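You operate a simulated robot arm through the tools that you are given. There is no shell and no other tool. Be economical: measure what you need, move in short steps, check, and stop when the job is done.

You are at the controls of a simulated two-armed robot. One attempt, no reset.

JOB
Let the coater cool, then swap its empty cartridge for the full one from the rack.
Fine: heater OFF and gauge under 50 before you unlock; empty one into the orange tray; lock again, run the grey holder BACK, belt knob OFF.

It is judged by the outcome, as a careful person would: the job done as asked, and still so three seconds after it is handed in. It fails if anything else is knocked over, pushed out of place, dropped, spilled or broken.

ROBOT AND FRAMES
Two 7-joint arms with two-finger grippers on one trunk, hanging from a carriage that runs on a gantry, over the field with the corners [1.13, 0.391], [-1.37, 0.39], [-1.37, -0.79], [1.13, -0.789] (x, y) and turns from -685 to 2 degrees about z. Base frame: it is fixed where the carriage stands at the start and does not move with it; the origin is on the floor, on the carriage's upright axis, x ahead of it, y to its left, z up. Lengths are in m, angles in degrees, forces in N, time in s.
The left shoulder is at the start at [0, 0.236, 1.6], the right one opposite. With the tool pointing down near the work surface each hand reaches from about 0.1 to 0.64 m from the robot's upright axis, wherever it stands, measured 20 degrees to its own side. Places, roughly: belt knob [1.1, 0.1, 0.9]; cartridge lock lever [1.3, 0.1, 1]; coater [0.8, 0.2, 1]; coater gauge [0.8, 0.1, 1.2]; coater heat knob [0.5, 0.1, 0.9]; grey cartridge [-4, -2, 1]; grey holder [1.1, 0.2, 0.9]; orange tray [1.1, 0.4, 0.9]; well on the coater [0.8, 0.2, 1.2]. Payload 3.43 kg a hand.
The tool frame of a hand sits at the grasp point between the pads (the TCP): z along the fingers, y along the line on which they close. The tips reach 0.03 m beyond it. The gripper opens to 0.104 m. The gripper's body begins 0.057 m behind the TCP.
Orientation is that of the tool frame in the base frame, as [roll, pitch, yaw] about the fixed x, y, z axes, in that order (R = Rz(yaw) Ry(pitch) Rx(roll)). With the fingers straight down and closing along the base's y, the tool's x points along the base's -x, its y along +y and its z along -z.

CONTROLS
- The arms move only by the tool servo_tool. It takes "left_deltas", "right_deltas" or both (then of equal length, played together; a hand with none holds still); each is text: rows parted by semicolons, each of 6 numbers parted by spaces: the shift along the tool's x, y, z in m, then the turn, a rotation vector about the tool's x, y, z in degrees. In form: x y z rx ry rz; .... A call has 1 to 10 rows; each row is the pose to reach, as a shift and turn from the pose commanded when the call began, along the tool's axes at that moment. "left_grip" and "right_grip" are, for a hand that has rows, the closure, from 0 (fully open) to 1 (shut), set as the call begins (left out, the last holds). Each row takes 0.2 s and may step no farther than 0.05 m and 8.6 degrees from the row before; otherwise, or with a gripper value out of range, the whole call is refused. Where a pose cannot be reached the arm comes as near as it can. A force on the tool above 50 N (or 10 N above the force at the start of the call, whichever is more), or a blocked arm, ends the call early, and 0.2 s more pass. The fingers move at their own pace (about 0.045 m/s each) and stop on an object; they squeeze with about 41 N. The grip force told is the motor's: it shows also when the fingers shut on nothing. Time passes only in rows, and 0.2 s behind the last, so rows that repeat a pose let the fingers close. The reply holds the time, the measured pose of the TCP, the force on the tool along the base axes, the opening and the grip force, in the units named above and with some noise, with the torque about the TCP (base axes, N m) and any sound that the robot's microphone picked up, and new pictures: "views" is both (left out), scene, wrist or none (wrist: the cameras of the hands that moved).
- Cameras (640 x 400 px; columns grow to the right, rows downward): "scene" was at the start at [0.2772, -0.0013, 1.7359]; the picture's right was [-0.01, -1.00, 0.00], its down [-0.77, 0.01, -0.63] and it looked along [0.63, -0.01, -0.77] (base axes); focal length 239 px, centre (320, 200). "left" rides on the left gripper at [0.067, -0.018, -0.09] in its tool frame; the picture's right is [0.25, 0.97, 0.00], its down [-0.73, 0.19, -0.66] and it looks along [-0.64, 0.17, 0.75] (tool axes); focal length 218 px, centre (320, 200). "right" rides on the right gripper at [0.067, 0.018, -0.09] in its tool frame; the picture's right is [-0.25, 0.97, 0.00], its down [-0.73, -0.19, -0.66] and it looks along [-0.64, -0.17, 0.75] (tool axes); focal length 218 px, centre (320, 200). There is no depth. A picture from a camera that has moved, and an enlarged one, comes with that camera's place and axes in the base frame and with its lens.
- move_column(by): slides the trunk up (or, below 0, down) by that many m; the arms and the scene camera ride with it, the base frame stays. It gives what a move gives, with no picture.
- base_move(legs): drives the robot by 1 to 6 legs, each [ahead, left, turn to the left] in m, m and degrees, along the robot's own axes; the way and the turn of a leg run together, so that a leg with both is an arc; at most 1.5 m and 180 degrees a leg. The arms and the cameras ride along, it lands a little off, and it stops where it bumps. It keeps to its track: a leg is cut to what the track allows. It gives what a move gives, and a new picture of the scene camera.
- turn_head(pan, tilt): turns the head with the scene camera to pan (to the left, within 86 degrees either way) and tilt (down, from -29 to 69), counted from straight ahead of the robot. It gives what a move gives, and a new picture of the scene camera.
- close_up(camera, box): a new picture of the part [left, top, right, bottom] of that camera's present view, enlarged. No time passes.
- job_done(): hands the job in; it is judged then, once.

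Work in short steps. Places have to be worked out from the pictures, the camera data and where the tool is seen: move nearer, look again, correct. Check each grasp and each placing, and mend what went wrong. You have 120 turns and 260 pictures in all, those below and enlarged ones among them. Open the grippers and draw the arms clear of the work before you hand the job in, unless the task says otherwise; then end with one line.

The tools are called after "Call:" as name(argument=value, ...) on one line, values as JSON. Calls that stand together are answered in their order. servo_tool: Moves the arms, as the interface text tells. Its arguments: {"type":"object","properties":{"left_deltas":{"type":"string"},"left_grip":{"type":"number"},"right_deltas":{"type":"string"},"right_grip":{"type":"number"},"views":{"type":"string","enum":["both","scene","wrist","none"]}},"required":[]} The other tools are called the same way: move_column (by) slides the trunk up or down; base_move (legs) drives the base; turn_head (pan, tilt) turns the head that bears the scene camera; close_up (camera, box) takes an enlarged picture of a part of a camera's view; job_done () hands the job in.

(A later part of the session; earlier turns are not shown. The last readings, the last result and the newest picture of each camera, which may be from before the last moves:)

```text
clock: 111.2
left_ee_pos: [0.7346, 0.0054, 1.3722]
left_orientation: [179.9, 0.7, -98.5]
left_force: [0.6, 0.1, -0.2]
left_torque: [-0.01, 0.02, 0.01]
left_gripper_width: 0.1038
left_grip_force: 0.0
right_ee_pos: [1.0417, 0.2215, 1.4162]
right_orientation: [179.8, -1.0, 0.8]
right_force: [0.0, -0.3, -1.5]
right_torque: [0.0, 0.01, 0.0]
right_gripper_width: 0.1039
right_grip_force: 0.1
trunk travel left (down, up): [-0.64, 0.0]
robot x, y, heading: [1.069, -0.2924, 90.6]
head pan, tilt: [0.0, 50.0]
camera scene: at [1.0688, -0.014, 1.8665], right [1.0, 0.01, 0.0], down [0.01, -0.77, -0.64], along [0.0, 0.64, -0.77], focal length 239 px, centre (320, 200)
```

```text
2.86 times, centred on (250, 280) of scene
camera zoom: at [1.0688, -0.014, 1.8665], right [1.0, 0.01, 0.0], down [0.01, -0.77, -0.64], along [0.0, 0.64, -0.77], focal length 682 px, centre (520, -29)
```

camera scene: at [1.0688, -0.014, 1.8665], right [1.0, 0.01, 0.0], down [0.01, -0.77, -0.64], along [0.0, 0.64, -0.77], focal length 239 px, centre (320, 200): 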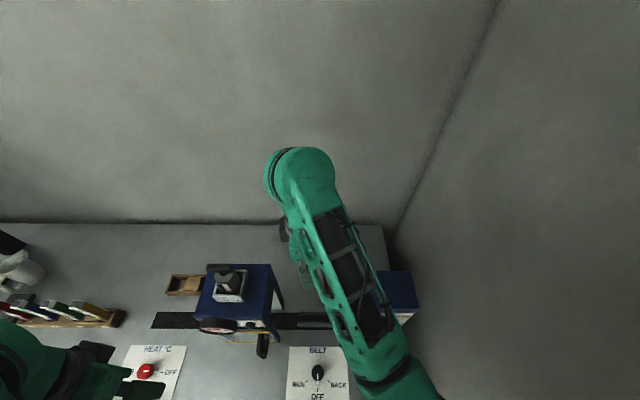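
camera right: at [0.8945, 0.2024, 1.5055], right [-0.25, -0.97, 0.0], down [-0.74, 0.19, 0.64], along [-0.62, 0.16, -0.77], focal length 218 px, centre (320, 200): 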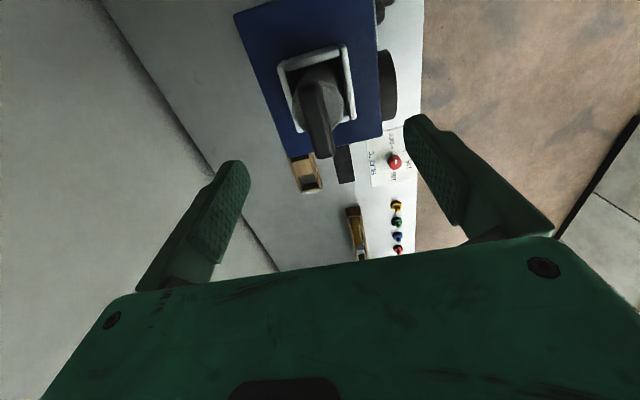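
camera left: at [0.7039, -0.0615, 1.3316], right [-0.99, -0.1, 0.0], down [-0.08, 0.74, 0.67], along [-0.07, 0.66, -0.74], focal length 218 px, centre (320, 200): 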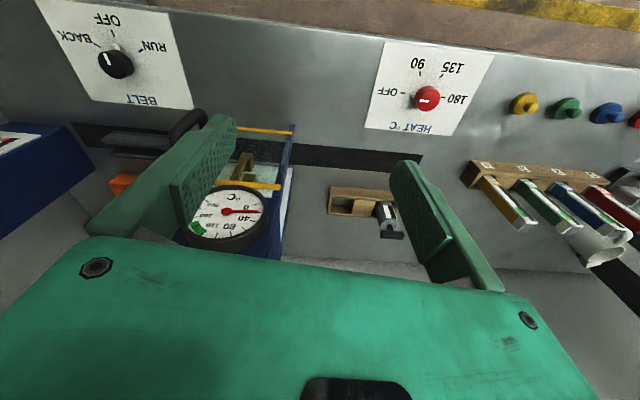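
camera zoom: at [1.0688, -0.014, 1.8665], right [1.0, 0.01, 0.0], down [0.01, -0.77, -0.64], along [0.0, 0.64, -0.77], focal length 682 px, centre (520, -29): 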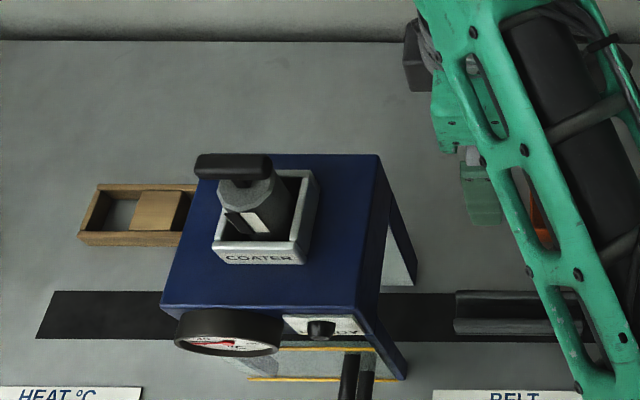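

Full cartridge is seated. Now bring the right hand (closing fingers) in front of and above the lever ball while turning its yaw back toward −90°.

Call:
servo_tool(right_deltas="0.024 0.019 0 0 0 8; 0.048 0.038 0 0 0 16; 0.072 0.057 0 0 0 24; 0.096 0.076 0.01 0 0 32; 0.12 0.095 0.02 0 0 40; 0.145 0.114 0.03 0 0 48; 0.17 0.133 0.04 0 0 56; 0.195 0.152 0.05 0 0 64; 0.22 0.171 0.06 0 0 72; 0.242 0.18 0.07 0 0 80", right_grip=1)

```text
clock: 113.4
left_ee_pos: [0.7349, 0.0051, 1.3726]
left_orientation: [179.8, 0.8, -98.4]
left_force: [-0.9, -0.1, -1.0]
left_torque: [0.0, 0.01, 0.01]
left_gripper_width: 0.1041
left_grip_force: 0.1
right_ee_pos: [1.2864, 0.0473, 1.3503]
right_orientation: [-179.1, -0.3, -79.3]
right_force: [-0.3, -0.4, 0.4]
right_torque: [-0.01, 0.03, 0.03]
right_gripper_width: 0.0
right_grip_force: 34.5
right hand out of reach, approached as far as the arm can: row 4, 5, 6, 7, 8
trunk travel left (down, up): [-0.64, 0.0]
robot x, y, heading: [1.0684, -0.2908, 90.5]
head pan, tilt: [0.0, 50.0]
camera scene: at [1.0688, -0.014, 1.8665], right [1.0, 0.01, 0.0], down [0.01, -0.77, -0.64], along [0.0, 0.64, -0.77], focal length 239 px, centre (320, 200)
camera right: at [1.2802, -0.0238, 1.4387], right [-1.0, 0.07, -0.02], down [0.04, 0.75, 0.66], along [0.06, 0.65, -0.75], focal length 218 px, centre (320, 200)
```

scene: 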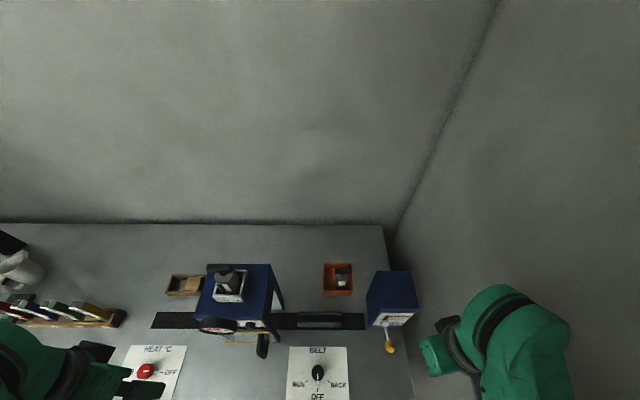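
right: 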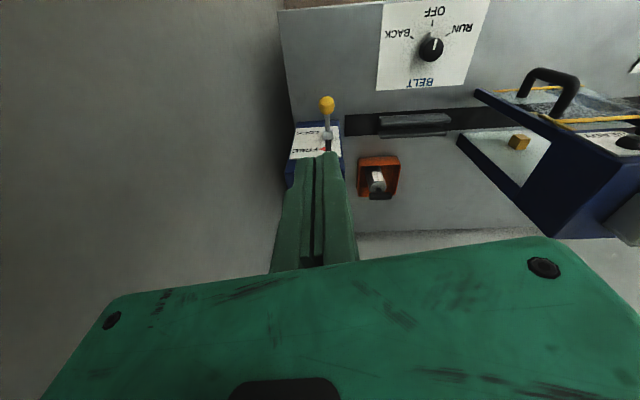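

Move above the ball and down to z≈1.09 with closed fingers.

Call:
servo_tool(right_deltas="-0.02 -0.003 0.04 0 0 5; -0.04 -0.006 0.08 0 0 10; -0.06 -0.009 0.12 0 0 10.5; -0.063 -0.01 0.165 0 0 10.5; -0.063 -0.01 0.21 0 0 10.5; -0.063 -0.01 0.26 0 0 10.5", views="wrist")

Call:
close_up(camera="right", box=[240, 80, 400, 240])

```text
clock: 114.8
left_ee_pos: [0.7349, 0.0051, 1.3727]
left_orientation: [179.9, 0.7, -98.5]
left_force: [-0.3, 0.3, -0.4]
left_torque: [-0.01, 0.03, 0.02]
left_gripper_width: 0.1037
left_grip_force: 0.1
right_ee_pos: [1.2865, 0.1112, 1.0862]
right_orientation: [-179.0, -0.1, -89.7]
right_force: [-1.0, -0.1, 0.1]
right_torque: [-0.03, 0.02, -0.03]
right_gripper_width: 0.0
right_grip_force: 34.3
trunk travel left (down, up): [-0.64, 0.0]
robot x, y, heading: [1.0689, -0.2899, 90.5]
head pan, tilt: [0.0, 50.0]
camera right: at [1.2685, 0.0418, 1.1744], right [-0.97, 0.25, -0.02], down [0.18, 0.73, 0.66], along [0.18, 0.64, -0.75], focal length 218 px, centre (320, 200)
```

right: 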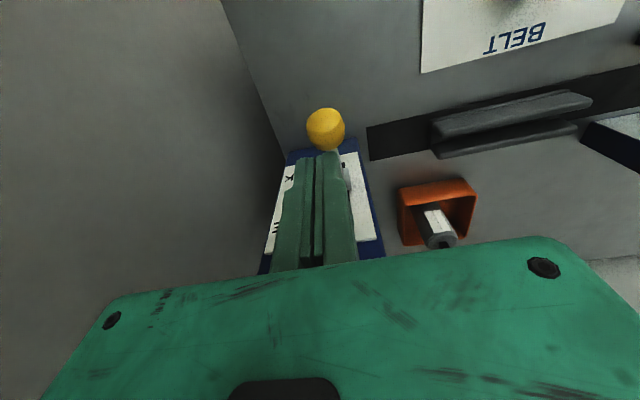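

```text
2.50 times, centred on (320, 160) of right
camera zoom: at [1.2685, 0.0418, 1.1744], right [-0.97, 0.25, -0.02], down [0.18, 0.73, 0.66], along [0.18, 0.64, -0.75], focal length 546 px, centre (320, 300)
```

zoom: 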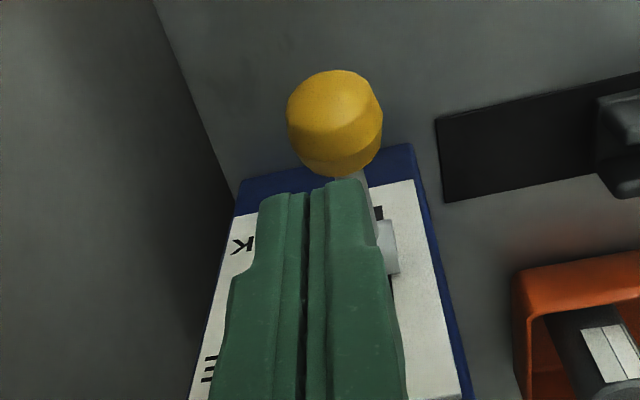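

Tips are directly above the ball (1.285, 0.113). Press down to LOCK in small steps.

Call:
servo_tool(right_deltas="0 0.001 0.025 0 0 0; 0 0.001 0.035 0 0 0; 0 0.001 0.043 0 0 0; 0.001 0.001 0.051 0 0 0; 0.001 0.001 0.059 0 0 0; 0.001 0.001 0.067 0 0 0; 0 0.001 0.075 0 0 0; 0 0.001 0.082 0 0 0; 0 0.001 0.087 0 0 0", views="wrist")

```text
clock: 116.8
left_ee_pos: [0.7364, 0.004, 1.3734]
left_orientation: [179.8, 0.8, -98.5]
left_force: [-0.3, 0.9, -0.1]
left_torque: [0.02, 0.0, 0.0]
left_gripper_width: 0.1039
left_grip_force: 0.0
right_ee_pos: [1.2911, 0.1088, 1.0036]
right_orientation: [-179.0, -0.2, -89.6]
right_force: [-0.4, 0.1, -0.6]
right_torque: [-0.01, 0.04, 0.01]
right_gripper_width: 0.0001
right_grip_force: 34.7
trunk travel left (down, up): [-0.64, 0.0]
robot x, y, heading: [1.0685, -0.2879, 90.3]
head pan, tilt: [0.0, 50.0]
camera right: at [1.2728, 0.0394, 1.0921], right [-0.97, 0.25, -0.02], down [0.17, 0.73, 0.66], along [0.18, 0.63, -0.75], focal length 218 px, centre (320, 200)
```

right: 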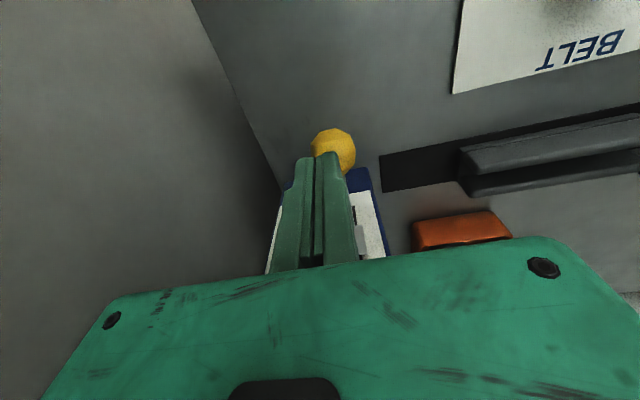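

No residual force; the ball appears down. Raise the hand and read the indicator.

Call:
servo_tool(right_deltas="0 0 -0.04 0 0 0; 0.03 0 -0.08 0 0 0; 0.07 0 -0.12 0 0 0", views="none")

Call:
close_up(camera="right", box=[250, 80, 430, 260])

Call:
close_up(camera="scene", box=[270, 250, 430, 400])

```text
refused: row 3 steps farther than a row can; nothing moved
```

```text
2.22 times, centred on (340, 170) of right
camera zoom: at [1.2728, 0.0394, 1.0921], right [-0.97, 0.25, -0.02], down [0.17, 0.73, 0.66], along [0.18, 0.63, -0.75], focal length 485 px, centre (276, 267)
```

zoom: 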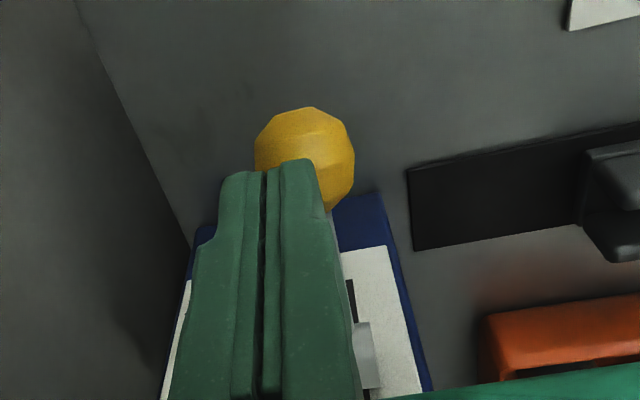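

```text
2.67 times, centred on (350, 325) of scene
camera zoom: at [1.0688, -0.014, 1.8665], right [1.0, 0.01, 0.0], down [0.01, -0.77, -0.64], along [0.0, 0.64, -0.77], focal length 636 px, centre (240, -133)
```

zoom: 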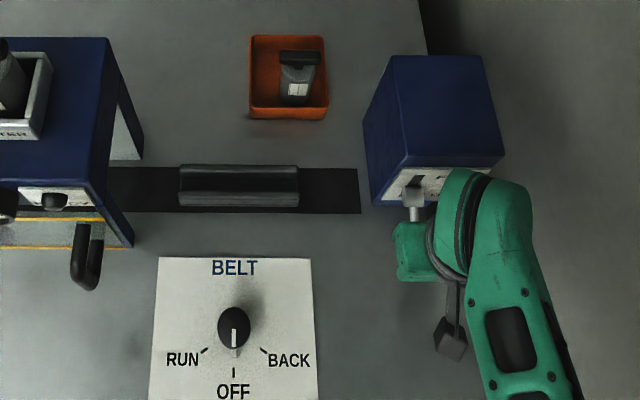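

Retry with smaller rows: rise, then draw back to see the indicator.

Call:
servo_tool(right_deltas="0 0 -0.04 0 0 0; 0.02 0 -0.08 0 0 0; 0.05 0 -0.11 0 0 0; 0.08 0 -0.13 0 0 0", views="none")

Call:
close_up(camera="right", box=[250, 80, 430, 260])

Call:
close_up(camera="scene", box=[350, 250, 430, 370])

```text
clock: 117.8
left_ee_pos: [0.7348, 0.0062, 1.3723]
left_orientation: [179.7, 0.9, -98.5]
left_force: [-0.1, -0.2, 0.0]
left_torque: [-0.06, -0.02, -0.06]
left_gripper_width: 0.1039
left_grip_force: 0.1
right_ee_pos: [1.2917, 0.026, 1.1357]
right_orientation: [-178.9, -0.2, -89.6]
right_force: [0.1, -0.2, 0.0]
right_torque: [-0.02, 0.01, -0.01]
right_gripper_width: 0.0002
right_grip_force: 35.0
trunk travel left (down, up): [-0.64, 0.0]
robot x, y, heading: [1.0715, -0.2889, 90.6]
head pan, tilt: [0.0, 50.0]
```

```text
2.22 times, centred on (340, 170) of right
camera zoom: at [1.2737, -0.0423, 1.2243], right [-0.97, 0.25, -0.02], down [0.17, 0.73, 0.66], along [0.18, 0.63, -0.75], focal length 485 px, centre (276, 267)
```

zoom: 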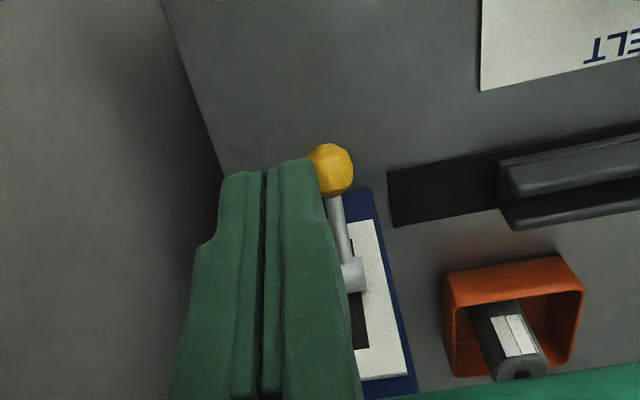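

```text
3.33 times, centred on (390, 310) of scene
camera zoom: at [1.0688, -0.014, 1.8664], right [1.0, 0.01, 0.0], down [0.01, -0.77, -0.64], along [0.0, 0.64, -0.77], focal length 796 px, centre (87, -167)
```

zoom: 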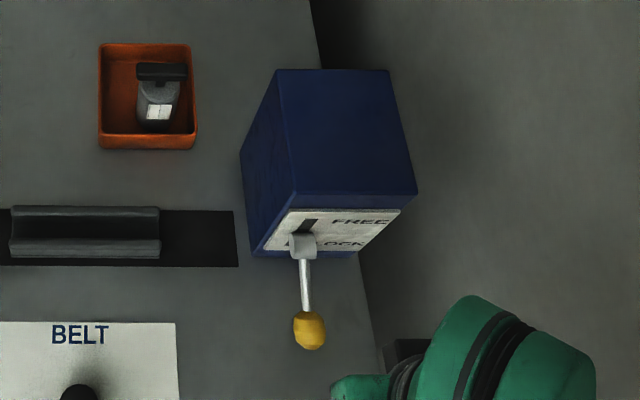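

The arrow has left FREE. I shift the hand left a bit to see the LOCK mark directly.

Call:
servo_tool(right_deltas="0 0.04 0 0 0 0; 0 0.08 0 0 0 0; 0 0.12 0 0 0 0", right_grip=0, views="none")

Call:
close_up(camera="right", box=[80, 60, 320, 260])

```text
clock: 118.6
left_ee_pos: [0.7348, 0.0046, 1.3723]
left_orientation: [179.8, 0.8, -98.6]
left_force: [-0.6, -0.1, -0.1]
left_torque: [-0.02, -0.01, -0.01]
left_gripper_width: 0.1044
left_grip_force: 0.1
right_ee_pos: [1.1687, 0.0285, 1.134]
right_orientation: [-179.0, -0.3, -89.7]
right_force: [-0.3, 1.2, 0.2]
right_torque: [0.04, -0.05, 0.01]
right_gripper_width: 0.0704
right_grip_force: 0.0
trunk travel left (down, up): [-0.64, 0.0]
robot x, y, heading: [1.0696, -0.2918, 90.4]
head pan, tilt: [0.0, 50.0]
```

```text
2.00 times, centred on (200, 160) of right
camera zoom: at [1.1505, -0.0412, 1.2233], right [-0.97, 0.25, -0.02], down [0.17, 0.73, 0.66], along [0.18, 0.63, -0.75], focal length 436 px, centre (560, 280)
```

zoom: 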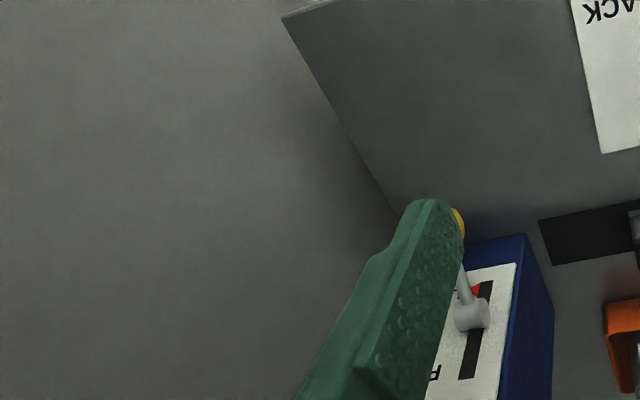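

The red mark is now at LOCK. Next the belt knob: pointer is at OFF, BACK lies ~60° counter-clockwise. I hover the open right hand over the knob (≈1.067, 0.05).

Call:
servo_tool(right_deltas="-0.007 0.035 0.02 0 0 0; -0.014 0.07 0.05 0 0 0; -0.022 0.1 0.09 0 0 0; -0.022 0.1 0.12 0 0 0")

```text
refused: row 3 steps farther than a row can; nothing moved
```

Reduce step size.

Call:
servo_tool(right_deltas="-0.007 0.035 0.02 0 0 0; -0.014 0.07 0.045 0 0 0; -0.022 0.1 0.075 0 0 0; -0.022 0.1 0.11 0 0 0")

```text
clock: 119.6
left_ee_pos: [0.7354, 0.0041, 1.3739]
left_orientation: [179.8, 0.8, -98.6]
left_force: [0.3, 0.0, 0.0]
left_torque: [0.0, 0.01, 0.01]
left_gripper_width: 0.1037
left_grip_force: 0.1
right_ee_pos: [1.0929, 0.0421, 1.0862]
right_orientation: [-179.0, -0.1, -89.6]
right_force: [0.1, -0.3, 0.2]
right_torque: [0.02, 0.04, 0.05]
right_gripper_width: 0.1039
right_grip_force: 0.0
right hand out of reach, approached as far as the arm can: row 3, 4
trunk travel left (down, up): [-0.64, 0.0]
robot x, y, heading: [1.0696, -0.2907, 90.5]
head pan, tilt: [0.0, 50.0]
camera scene: at [1.0688, -0.0141, 1.8664], right [1.0, 0.01, 0.0], down [0.01, -0.77, -0.64], along [0.0, 0.64, -0.77], focal length 239 px, centre (320, 200)
camera right: at [1.0735, -0.0272, 1.1753], right [-0.97, 0.25, -0.02], down [0.17, 0.73, 0.66], along [0.18, 0.63, -0.75], focal length 218 px, centre (320, 200)
```

scene: 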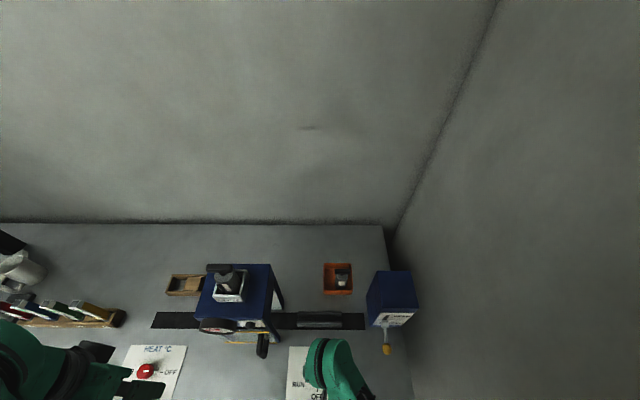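
right: 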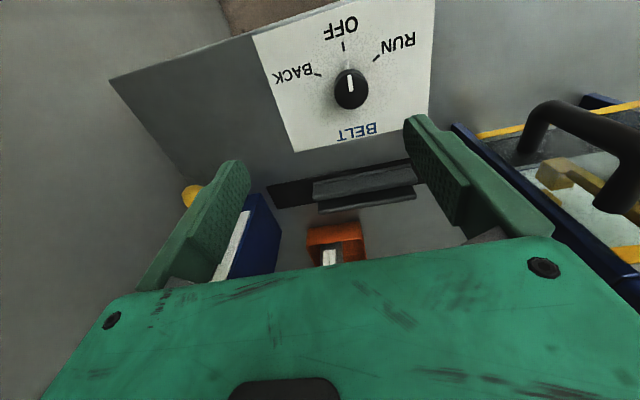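

The knob is at ≈ (1.062, 0.051), just beyond comfortable reach across the body. Shift the hand right 0.12, then base left 0.12.

Call:
servo_tool(right_deltas="0 -0.04 0 0 0 0; 0 -0.08 0 0 0 0; 0 -0.12 0 0 0 0", views="none")

Call:
base_move(legs=[[0.0, 0.13, -0.5]])

```text
clock: 120.4
left_ee_pos: [0.7347, 0.0047, 1.3724]
left_orientation: [179.8, 0.8, -98.3]
left_force: [0.6, -0.7, 0.4]
left_torque: [0.02, 0.0, 0.0]
left_gripper_width: 0.1041
left_grip_force: 0.1
right_ee_pos: [1.2134, 0.0428, 1.0906]
right_orientation: [-179.0, -0.2, -89.8]
right_force: [-0.3, 0.7, 0.8]
right_torque: [-0.03, -0.01, 0.01]
right_gripper_width: 0.1038
right_grip_force: 0.0
trunk travel left (down, up): [-0.64, 0.0]
robot x, y, heading: [1.0692, -0.2948, 90.3]
head pan, tilt: [0.0, 50.0]
```

```text
clock: 121.6
left_ee_pos: [0.6096, 0.009, 1.373]
left_orientation: [179.8, 0.7, -99.1]
left_force: [0.2, 0.1, 0.6]
left_torque: [-0.01, -0.03, 0.01]
left_gripper_width: 0.1042
left_grip_force: 0.1
right_ee_pos: [1.0876, 0.0423, 1.0912]
right_orientation: [-178.9, -0.2, -90.3]
right_force: [-0.7, 0.0, -0.7]
right_torque: [0.02, 0.04, 0.0]
right_gripper_width: 0.104
right_grip_force: 0.0
trunk travel left (down, up): [-0.64, 0.0]
robot x, y, heading: [0.9429, -0.2892, 89.8]
head pan, tilt: [0.0, 50.0]
camera scene: at [0.9425, -0.0143, 1.8665], right [1.0, 0.0, 0.0], down [0.0, -0.77, -0.64], along [0.0, 0.64, -0.77], focal length 239 px, centre (320, 200)
```

scene: 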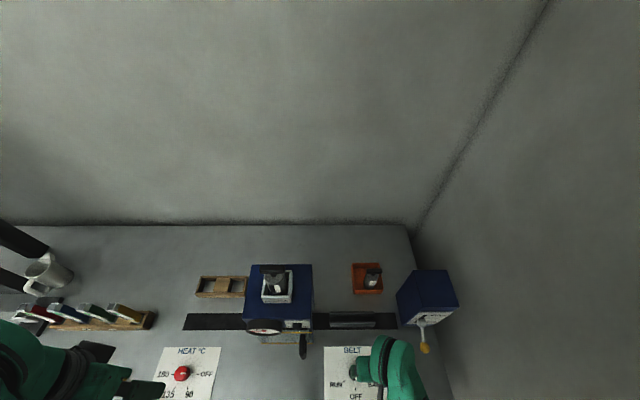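

Descend over the knob to z≈0.98 and check.

Call:
servo_tool(right_deltas="-0.005 0.013 0.03 0 0 0; -0.009 0.026 0.06 0 0 0; -0.009 0.026 0.09 0 0 0; -0.009 0.026 0.12 0 0 0", views="wrist")

```text
clock: 122.6
left_ee_pos: [0.6083, 0.0085, 1.373]
left_orientation: [179.8, 0.8, -99.0]
left_force: [0.5, 0.2, 1.2]
left_torque: [-0.01, -0.02, 0.0]
left_gripper_width: 0.104
left_grip_force: 0.0
right_ee_pos: [1.0647, 0.0526, 0.9717]
right_orientation: [-179.1, -0.1, -90.3]
right_force: [0.0, -0.5, 0.2]
right_torque: [-0.01, 0.01, -0.02]
right_gripper_width: 0.104
right_grip_force: 0.0
trunk travel left (down, up): [-0.64, 0.0]
robot x, y, heading: [0.9407, -0.2894, 89.8]
head pan, tilt: [0.0, 50.0]
camera right: at [1.0454, -0.0157, 1.0605], right [-0.97, 0.26, -0.02], down [0.18, 0.73, 0.66], along [0.18, 0.63, -0.75], focal length 218 px, centre (320, 200)
```

right: 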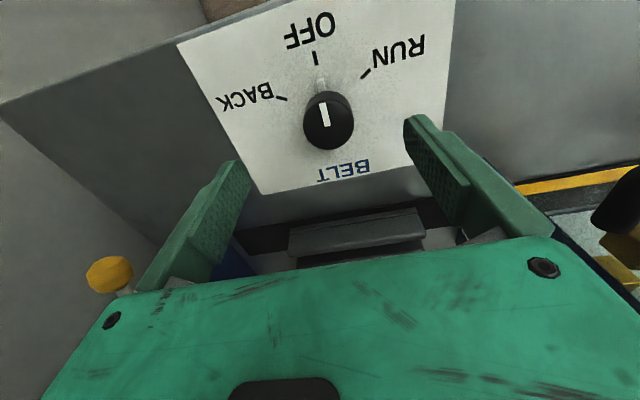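

Knob centre ≈ (1.059, 0.049). Descend to 0.90 and close.

Call:
servo_tool(right_deltas="0.004 0.005 0.025 0 0 0; 0.004 0.005 0.05 0 0 0; 0.004 0.005 0.072 0 0 0", views="none")

Call:
servo_tool(right_deltas="0 0 0 0 0 0; 0 0 0 0 0 0; 0 0 0 0 0 0; 0 0 0 0 0 0; 0 0 0 0 0 0; 0 0 0 0 0 0", right_grip=1, views="wrist")

```text
clock: 123.4
left_ee_pos: [0.6089, 0.0081, 1.3726]
left_orientation: [179.7, 0.8, -99.0]
left_force: [0.2, -0.3, 0.4]
left_torque: [-0.01, 0.01, 0.02]
left_gripper_width: 0.1037
left_grip_force: 0.1
right_ee_pos: [1.0819, 0.0533, 0.9137]
right_orientation: [-179.3, -0.4, -90.1]
right_force: [0.1, 0.1, -0.3]
right_torque: [-0.02, 0.01, -0.01]
right_gripper_width: 0.1041
right_grip_force: 0.1
right hand out of reach, approached as far as the arm can: row 1, 2, 3
trunk travel left (down, up): [-0.64, 0.0]
robot x, y, heading: [0.9413, -0.2912, 89.8]
head pan, tilt: [0.0, 50.0]
```

```text
clock: 124.5
left_ee_pos: [0.5992, 0.0051, 1.3753]
left_orientation: [179.3, 0.6, -99.0]
left_force: [-0.4, -0.7, -0.4]
left_torque: [0.0, -0.01, -0.02]
left_gripper_width: 0.1039
left_grip_force: 0.1
right_ee_pos: [1.0609, 0.048, 0.9109]
right_orientation: [179.3, -1.1, -89.6]
right_force: [-51.7, -6.6, -18.6]
right_torque: [0.06, 0.71, 0.47]
right_gripper_width: 0.0415
right_grip_force: 30.0
trunk travel left (down, up): [-0.64, 0.0]
robot x, y, heading: [0.942, -0.2933, 89.9]
head pan, tilt: [0.0, 50.0]
stopped in row 5 (right hand): the force on the tool passed its limit at 52 N (the readings are from after the stop); the commanded pose is now the measured one
camera right: at [1.0454, -0.0197, 1.001], right [-0.97, 0.25, 0.01], down [0.19, 0.74, 0.64], along [0.15, 0.62, -0.77], focal length 218 px, centre (320, 200)
```

right: 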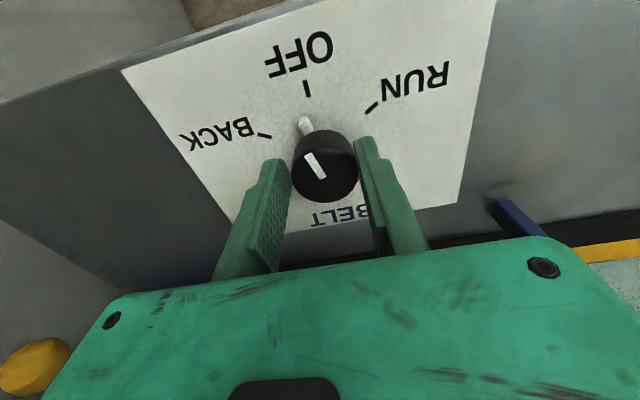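

The arm was at its reach limit and side-loaded the knob. I release, rise, lower the trunk 0.12 for a better posture, and retry.

Call:
servo_tool(right_deltas="0 0 0 0 0 0; 0 0 0 0 0 0; 0 0 0 0 0 0; 0 0 0 0 0 0; 0 0 -0.03 0 0 0; 0 0 -0.07 0 0 0; 0 0 -0.11 0 0 0; 0 0 -0.15 0 0 0; 0 0 -0.18 0 0 0", right_grip=0, views="wrist")

Call:
move_column(by=-0.14)

Call:
close_up(camera="right", box=[0, 0, 640, 400])

```text
clock: 126.5
left_ee_pos: [0.607, 0.0063, 1.3733]
left_orientation: [179.7, 0.7, -99.0]
left_force: [0.1, -0.5, 0.0]
left_torque: [-0.01, -0.01, 0.0]
left_gripper_width: 0.1043
left_grip_force: 0.1
right_ee_pos: [1.0742, 0.0544, 1.0884]
right_orientation: [-179.7, -0.6, -89.8]
right_force: [0.1, -0.6, -0.5]
right_torque: [0.0, -0.03, 0.04]
right_gripper_width: 0.1042
right_grip_force: 0.0
trunk travel left (down, up): [-0.64, 0.0]
robot x, y, heading: [0.9406, -0.2942, 89.8]
head pan, tilt: [0.0, 50.0]
camera right: at [1.0566, -0.0124, 1.1783], right [-0.97, 0.25, -0.01], down [0.19, 0.74, 0.65], along [0.17, 0.63, -0.76], focal length 218 px, centre (320, 200)
```

right: 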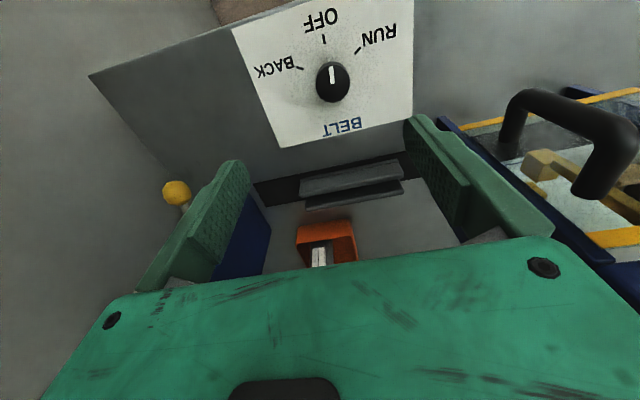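

```text
clock: 128.2
left_ee_pos: [0.6081, 0.0083, 1.2333]
left_orientation: [179.8, 0.9, -99.0]
left_force: [0.5, 0.2, 0.0]
left_torque: [0.01, -0.02, -0.02]
left_gripper_width: 0.1035
left_grip_force: 0.0
right_ee_pos: [1.0742, 0.0553, 0.9481]
right_orientation: [-179.7, -0.5, -89.7]
right_force: [-0.6, 0.4, 0.6]
right_torque: [-0.01, 0.04, 0.02]
right_gripper_width: 0.1043
right_grip_force: 0.0
trunk travel left (down, up): [-0.5, 0.14]
robot x, y, heading: [0.9374, -0.2921, 90.1]
head pan, tilt: [0.0, 50.0]
```

```text
1.00 times, centred on (320, 200) of right (not enlarged: the box is as wide or as high as the picture)
camera zoom: at [1.0566, -0.0123, 1.038], right [-0.97, 0.25, -0.01], down [0.19, 0.74, 0.65], along [0.17, 0.63, -0.76], focal length 218 px, centre (320, 200)
```

zoom: 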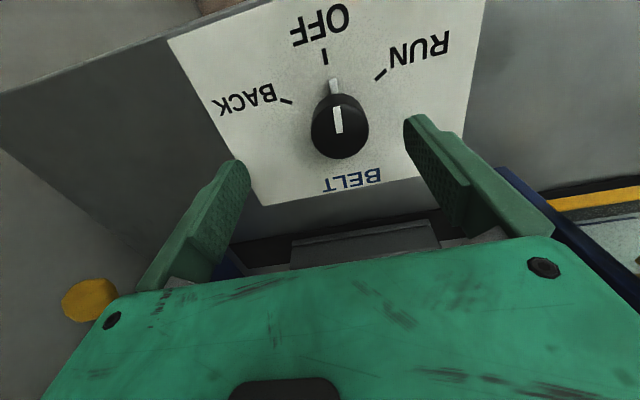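

Move to (1.0596, 0.0496, 0.90) and check the reading before gripping.

Call:
servo_tool(right_deltas="0.006 0.014 0.01 0 0 0; 0.006 0.014 0.03 0 0 0; 0.006 0.014 0.048 0 0 0", views="none")

```text
clock: 129.0
left_ee_pos: [0.6073, 0.0081, 1.2334]
left_orientation: [179.8, 0.9, -99.0]
left_force: [-0.5, 0.4, 0.4]
left_torque: [0.0, 0.01, 0.03]
left_gripper_width: 0.1043
left_grip_force: 0.1
right_ee_pos: [1.0608, 0.0484, 0.9007]
right_orientation: [-179.7, -0.5, -89.9]
right_force: [-0.2, -0.1, 0.3]
right_torque: [0.0, 0.01, 0.01]
right_gripper_width: 0.104
right_grip_force: 0.0
trunk travel left (down, up): [-0.5, 0.14]
robot x, y, heading: [0.9381, -0.2926, 89.4]
head pan, tilt: [0.0, 50.0]
```

Positioned exactly. Close the grip.

Call:
servo_tool(right_deltas="0 0 0 0 0 0; 0 0 0 0 0 0; 0 0 0 0 0 0; 0 0 0 0 0 0; 0 0 0 0 0 0; 0 0 0 0 0 0", right_grip=1)

```text
clock: 130.4
left_ee_pos: [0.609, 0.0082, 1.2335]
left_orientation: [179.7, 0.8, -98.9]
left_force: [0.2, 0.7, -0.1]
left_torque: [0.02, 0.02, -0.02]
left_gripper_width: 0.1038
left_grip_force: 0.0
right_ee_pos: [1.0598, 0.0479, 0.9001]
right_orientation: [-179.7, -0.6, -89.8]
right_force: [-0.3, 1.3, -2.4]
right_torque: [0.09, 0.66, 0.04]
right_gripper_width: 0.0413
right_grip_force: 44.7
trunk travel left (down, up): [-0.5, 0.14]
robot x, y, heading: [0.9395, -0.2885, 89.9]
head pan, tilt: [0.0, 50.0]
camera scene: at [0.9414, -0.0142, 1.7264], right [1.0, 0.0, 0.0], down [0.0, -0.77, -0.64], along [0.0, 0.64, -0.77], focal length 239 px, centre (320, 200)
camera right: at [1.0425, -0.0202, 0.9896], right [-0.97, 0.25, -0.01], down [0.19, 0.74, 0.65], along [0.17, 0.63, -0.76], focal length 218 px, centre (320, 200)
```

scene: 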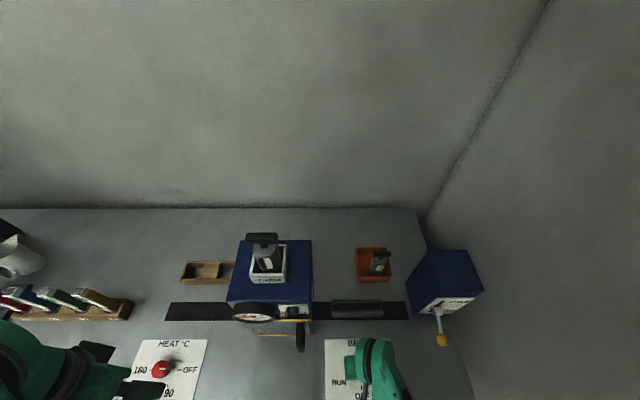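
right: 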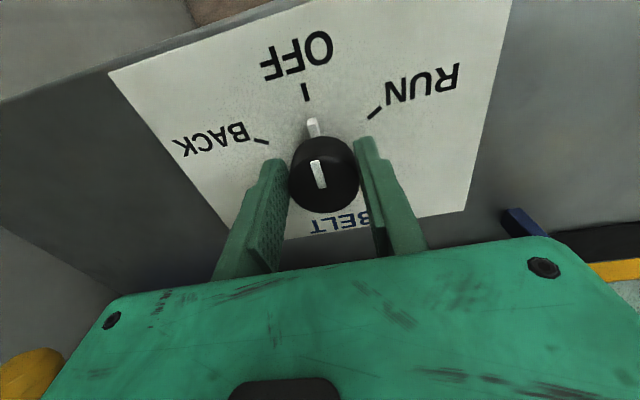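

Knob gripped cleanly (41 mm). Turn it ~58° counter-clockwise to BACK and watch the holder.

Call:
servo_tool(right_deltas="0 0 0 0 0 -8; 0 0 0 0 0 -16; 0 0 0 0 0 -24; 0 0 0 0 0 -32; 0 0 0 0 0 -40; 0 0 0 0 0 -48; 0 0 0 0 0 -54; 0 0 0 0 0 -58")

```text
clock: 132.2
left_ee_pos: [0.6126, 0.0092, 1.232]
left_orientation: [-180.0, 1.0, -99.0]
left_force: [-0.4, 0.0, -0.5]
left_torque: [-0.02, 0.04, 0.03]
left_gripper_width: 0.1041
left_grip_force: 0.0
right_ee_pos: [1.0669, 0.0517, 0.8992]
right_orientation: [180.0, -0.9, -31.8]
right_force: [28.4, 20.9, -28.1]
right_torque: [-0.08, -0.07, -0.25]
right_gripper_width: 0.042
right_grip_force: 45.2
trunk travel left (down, up): [-0.5, 0.14]
robot x, y, heading: [0.9398, -0.2927, 89.9]
head pan, tilt: [0.0, 50.0]
camera scene: at [0.9436, -0.0131, 1.7268], right [1.0, 0.0, 0.0], down [0.0, -0.76, -0.64], along [0.0, 0.64, -0.76], focal length 239 px, centre (320, 200)
camera right: at [1.1137, 0.0006, 0.9903], right [-0.72, -0.69, -0.01], down [-0.53, 0.55, 0.64], along [-0.44, 0.47, -0.76], focal length 218 px, centre (320, 200)
```

scene: 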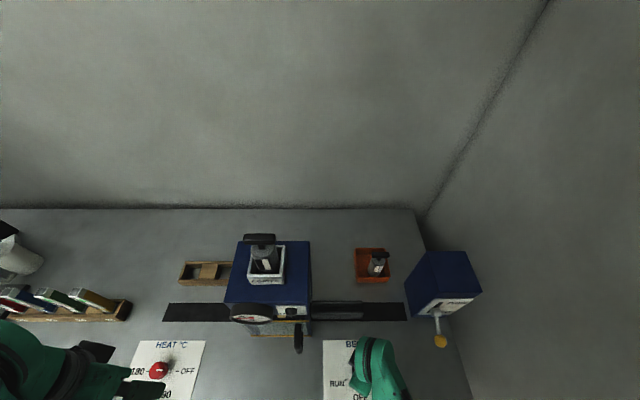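
right: 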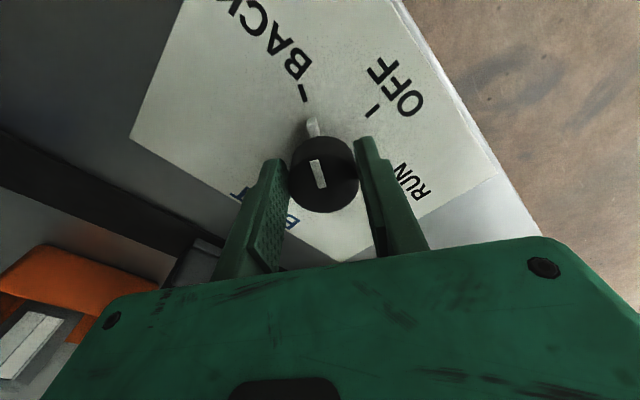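

The holder is moving toward −x (back through the coater). Keep watching.

Call:
servo_tool(right_deltas="0 0 0 0 0 0; 0 0 0 0 0 0; 0 0 0 0 0 0", views="scene")

```text
clock: 133.0
left_ee_pos: [0.6123, 0.0099, 1.2319]
left_orientation: [179.9, 1.0, -98.9]
left_force: [-0.2, 0.1, -0.3]
left_torque: [0.01, 0.01, -0.01]
left_gripper_width: 0.104
left_grip_force: 0.0
right_ee_pos: [1.0663, 0.0528, 0.9013]
right_orientation: [-179.9, -0.9, -31.8]
right_force: [27.7, 20.4, -29.8]
right_torque: [-0.33, -0.51, -0.26]
right_gripper_width: 0.0417
right_grip_force: 44.4
trunk travel left (down, up): [-0.5, 0.14]
robot x, y, heading: [0.9382, -0.2909, 89.9]
head pan, tilt: [0.0, 50.0]
camera scene: at [0.9435, -0.0133, 1.7269], right [1.0, 0.0, 0.0], down [0.0, -0.76, -0.64], along [0.0, 0.64, -0.76], focal length 239 px, centre (320, 200)
```

scene: 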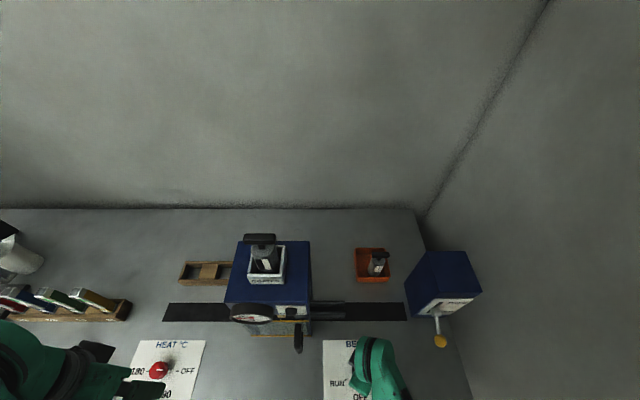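

Moving about 0.1 m/s. Continue.

Call:
servo_tool(right_deltas="0 0 0 0 0 0; 0 0 0 0 0 0; 0 0 0 0 0 0; 0 0 0 0 0 0; 0 0 0 0 0 0; 0 0 0 0 0 0; 0 0 0 0 0 0; 0 0 0 0 0 0; 0 0 0 0 0 0; 0 0 0 0 0 0", views="scene")

```text
clock: 135.2
left_ee_pos: [0.6113, 0.0096, 1.2323]
left_orientation: [180.0, 1.0, -99.0]
left_force: [-0.8, 0.9, -0.9]
left_torque: [0.01, -0.02, 0.02]
left_gripper_width: 0.1042
left_grip_force: 0.2
right_ee_pos: [1.0651, 0.053, 0.9016]
right_orientation: [-179.7, -1.0, -31.8]
right_force: [27.2, 19.0, -27.7]
right_torque: [-0.33, -0.53, -0.23]
right_gripper_width: 0.0417
right_grip_force: 45.0
trunk travel left (down, up): [-0.5, 0.14]
robot x, y, heading: [0.9388, -0.2919, 89.9]
head pan, tilt: [0.0, 50.0]
camera scene: at [0.9435, -0.0133, 1.7269], right [1.0, 0.0, 0.0], down [0.0, -0.76, -0.64], along [0.0, 0.64, -0.76], focal length 239 px, centre (320, 200)
```

scene: 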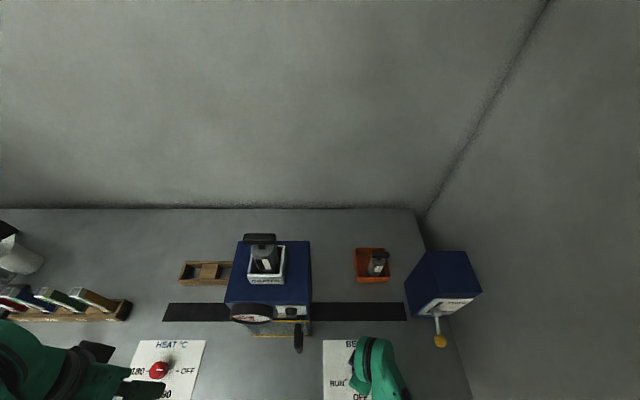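

Call:
servo_tool(right_deltas="0 0 0 0 0 0; 0 0 0 0 0 0; 0 0 0 0 0 0; 0 0 0 0 0 0", views="scene")

Call:
close_up(camera="scene", box=[150, 270, 330, 360])

```text
clock: 136.2
left_ee_pos: [0.6116, 0.0099, 1.2313]
left_orientation: [-179.9, 1.0, -99.0]
left_force: [0.0, -0.3, 0.1]
left_torque: [0.01, -0.01, 0.0]
left_gripper_width: 0.1039
left_grip_force: 0.1
right_ee_pos: [1.0673, 0.0521, 0.9005]
right_orientation: [-179.9, -0.9, -31.8]
right_force: [27.0, 18.2, -25.5]
right_torque: [-0.3, -0.52, -0.2]
right_gripper_width: 0.0414
right_grip_force: 45.1
trunk travel left (down, up): [-0.5, 0.14]
robot x, y, heading: [0.9406, -0.2888, 89.9]
head pan, tilt: [0.0, 50.0]
camera scene: at [0.9435, -0.0133, 1.7269], right [1.0, 0.0, 0.0], down [0.0, -0.76, -0.64], along [0.0, 0.64, -0.76], focal length 239 px, centre (320, 200)
```

scene: 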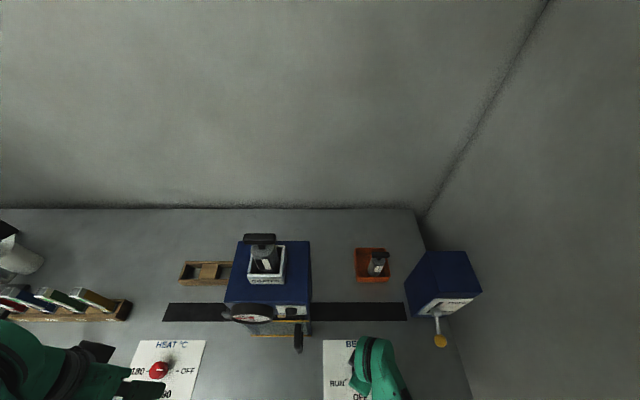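

```text
3.56 times, centred on (240, 315) of scene
camera zoom: at [0.9435, -0.0133, 1.7269], right [1.0, 0.0, 0.0], down [0.0, -0.76, -0.64], along [0.0, 0.64, -0.76], focal length 849 px, centre (604, -209)
```

zoom: 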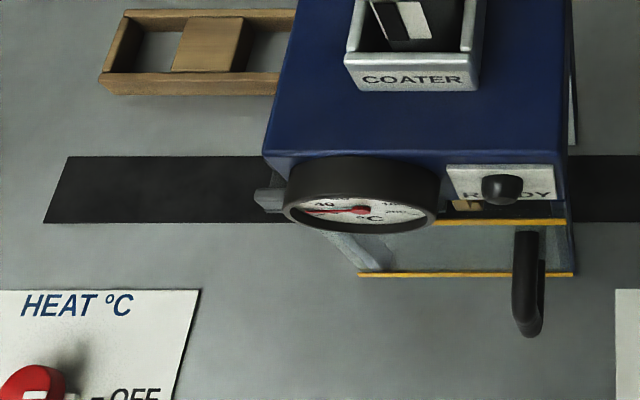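

The holder is emerging on the left side. Continue in short steps.

Call:
servo_tool(right_deltas="0 0 0 0 0 0; 0 0 0 0 0 0; 0 0 0 0 0 0; 0 0 0 0 0 0", views="scene")

```text
clock: 137.2
left_ee_pos: [0.6117, 0.0103, 1.2321]
left_orientation: [180.0, 1.0, -99.0]
left_force: [-0.6, -0.5, -0.3]
left_torque: [0.03, 0.0, 0.02]
left_gripper_width: 0.1042
left_grip_force: 0.1
right_ee_pos: [1.0661, 0.0522, 0.9023]
right_orientation: [-179.9, -0.9, -31.8]
right_force: [27.4, 18.1, -24.4]
right_torque: [-0.28, -0.49, -0.2]
right_gripper_width: 0.0417
right_grip_force: 45.0
trunk travel left (down, up): [-0.5, 0.14]
robot x, y, heading: [0.9396, -0.2934, 90.0]
head pan, tilt: [0.0, 50.0]
camera scene: at [0.9435, -0.0133, 1.7269], right [1.0, 0.0, 0.0], down [0.0, -0.76, -0.64], along [0.0, 0.64, -0.76], focal length 239 px, centre (320, 200)
```

scene: 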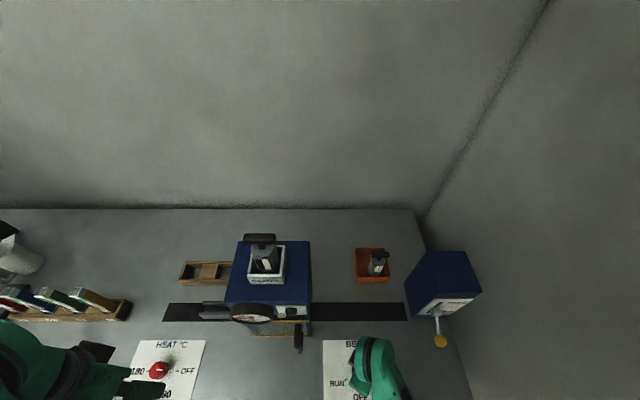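

Call:
servo_tool(right_deltas="0 0 0 0 0 0; 0 0 0 0 0 0; 0 0 0 0 0 0; 0 0 0 0 0 0", views="scene")

```text
clock: 138.2
left_ee_pos: [0.6108, 0.0095, 1.2329]
left_orientation: [-180.0, 1.0, -99.0]
left_force: [-0.4, 0.2, -0.2]
left_torque: [0.02, 0.0, -0.02]
left_gripper_width: 0.1039
left_grip_force: 0.1
right_ee_pos: [1.0659, 0.0525, 0.9013]
right_orientation: [-179.9, -0.9, -31.8]
right_force: [27.2, 16.7, -21.6]
right_torque: [-0.21, -0.53, -0.22]
right_gripper_width: 0.0415
right_grip_force: 44.9
trunk travel left (down, up): [-0.5, 0.14]
robot x, y, heading: [0.9407, -0.292, 89.8]
head pan, tilt: [0.0, 50.0]
camera scene: at [0.9435, -0.0133, 1.7269], right [1.0, 0.0, 0.0], down [0.0, -0.76, -0.64], along [0.0, 0.64, -0.76], focal length 239 px, centre (320, 200)
```

scene: 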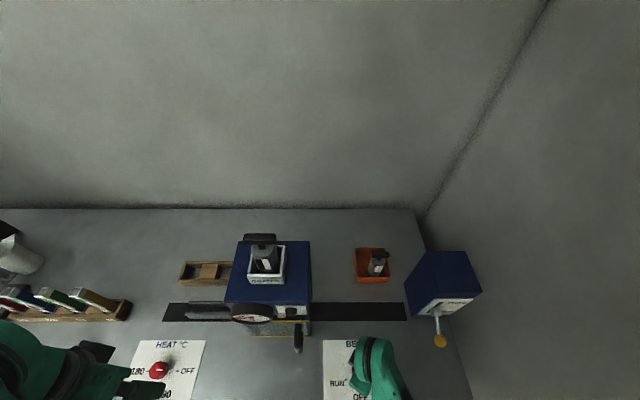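

Call:
servo_tool(right_deltas="0 0 0 0 0 0; 0 0 0 0 0 0; 0 0 0 0 0 0", views="none")

Call:
close_up(camera="scene", box=[150, 270, 330, 360])

```text
clock: 139.0
left_ee_pos: [0.6111, 0.01, 1.2326]
left_orientation: [-180.0, 0.9, -99.0]
left_force: [0.1, 0.3, -0.1]
left_torque: [0.01, -0.01, -0.01]
left_gripper_width: 0.1041
left_grip_force: 0.0
right_ee_pos: [1.0656, 0.0525, 0.9002]
right_orientation: [-179.8, -1.0, -31.8]
right_force: [26.8, 17.2, -19.8]
right_torque: [-0.21, -0.53, -0.17]
right_gripper_width: 0.0416
right_grip_force: 45.2
trunk travel left (down, up): [-0.5, 0.14]
robot x, y, heading: [0.943, -0.294, 90.0]
head pan, tilt: [0.0, 50.0]
```

```text
3.56 times, centred on (240, 315) of scene
camera zoom: at [0.9435, -0.0133, 1.7269], right [1.0, 0.0, 0.0], down [0.0, -0.76, -0.64], along [0.0, 0.64, -0.76], focal length 849 px, centre (604, -209)
```

zoom: 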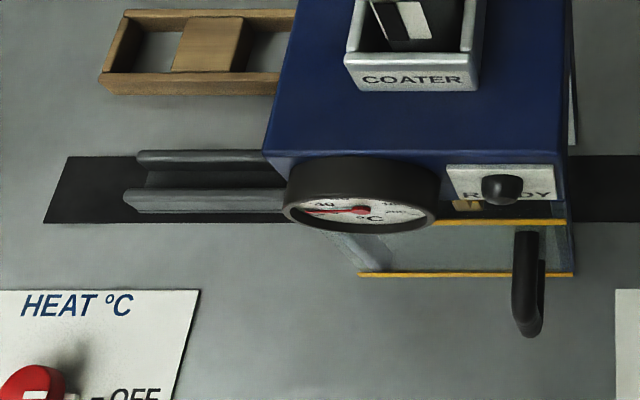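

It appears to have stopped (left end at 185 px, same as before). One more look to confirm.

Call:
servo_tool(right_deltas="0 0 0 0 0 0; 0 0 0 0 0 0; 0 0 0 0 0 0; 0 0 0 0 0 0", views="none")

Call:
close_up(camera="scene", box=[150, 270, 330, 360])

```text
clock: 140.0
left_ee_pos: [0.6113, 0.0089, 1.2316]
left_orientation: [-180.0, 0.9, -99.0]
left_force: [0.1, 0.6, -0.3]
left_torque: [-0.03, -0.02, 0.03]
left_gripper_width: 0.104
left_grip_force: 0.0
right_ee_pos: [1.0669, 0.0522, 0.9021]
right_orientation: [-179.9, -1.0, -31.8]
right_force: [26.0, 16.2, -16.5]
right_torque: [-0.19, -0.5, -0.2]
right_gripper_width: 0.0415
right_grip_force: 45.9
trunk travel left (down, up): [-0.5, 0.14]
robot x, y, heading: [0.9415, -0.2916, 90.1]
head pan, tilt: [0.0, 50.0]
```

```text
3.56 times, centred on (240, 315) of scene
camera zoom: at [0.9435, -0.0133, 1.7269], right [1.0, 0.0, 0.0], down [0.0, -0.76, -0.64], along [0.0, 0.64, -0.76], focal length 849 px, centre (604, -209)
```

zoom: 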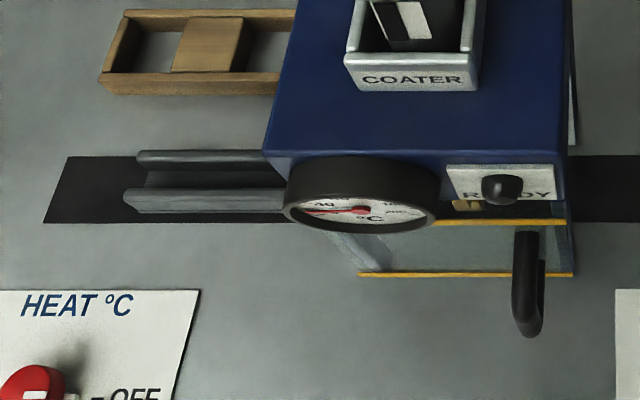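

The holder is fully back. Turn the knob back 58° to OFF.

Call:
servo_tool(right_deltas="0 0 0 0 0 8; 0 0 0 0 0 16; 0 0 0 0 0 24; 0 0 0 0 0 32; 0 0 0 0 0 40; 0 0 0 0 0 48; 0 0 0 0 0 54; 0 0 0 0 0 58", views="wrist")

```text
clock: 141.8
left_ee_pos: [0.6085, 0.0068, 1.2335]
left_orientation: [179.8, 0.8, -99.0]
left_force: [-0.2, 0.7, -0.3]
left_torque: [0.02, 0.01, -0.04]
left_gripper_width: 0.104
left_grip_force: 0.1
right_ee_pos: [1.0595, 0.0477, 0.9017]
right_orientation: [-179.8, -0.5, -89.9]
right_force: [1.8, -5.8, 15.7]
right_torque: [-1.06, 0.6, -0.04]
right_gripper_width: 0.0412
right_grip_force: 45.1
trunk travel left (down, up): [-0.5, 0.14]
robot x, y, heading: [0.9397, -0.2921, 90.1]
head pan, tilt: [0.0, 50.0]
camera right: at [1.0426, -0.0193, 0.9911], right [-0.97, 0.25, 0.0], down [0.19, 0.74, 0.65], along [0.17, 0.63, -0.76], focal length 218 px, centre (320, 200)
```

right: 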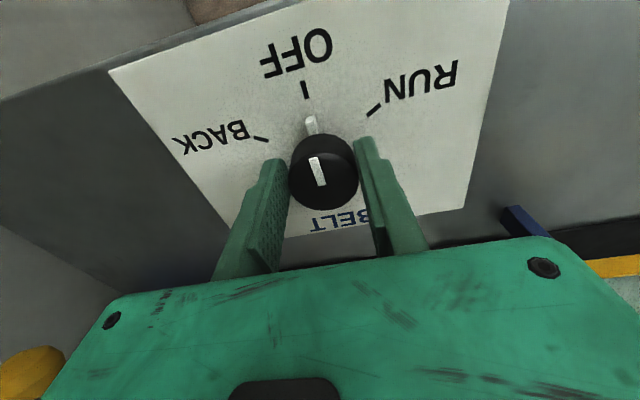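

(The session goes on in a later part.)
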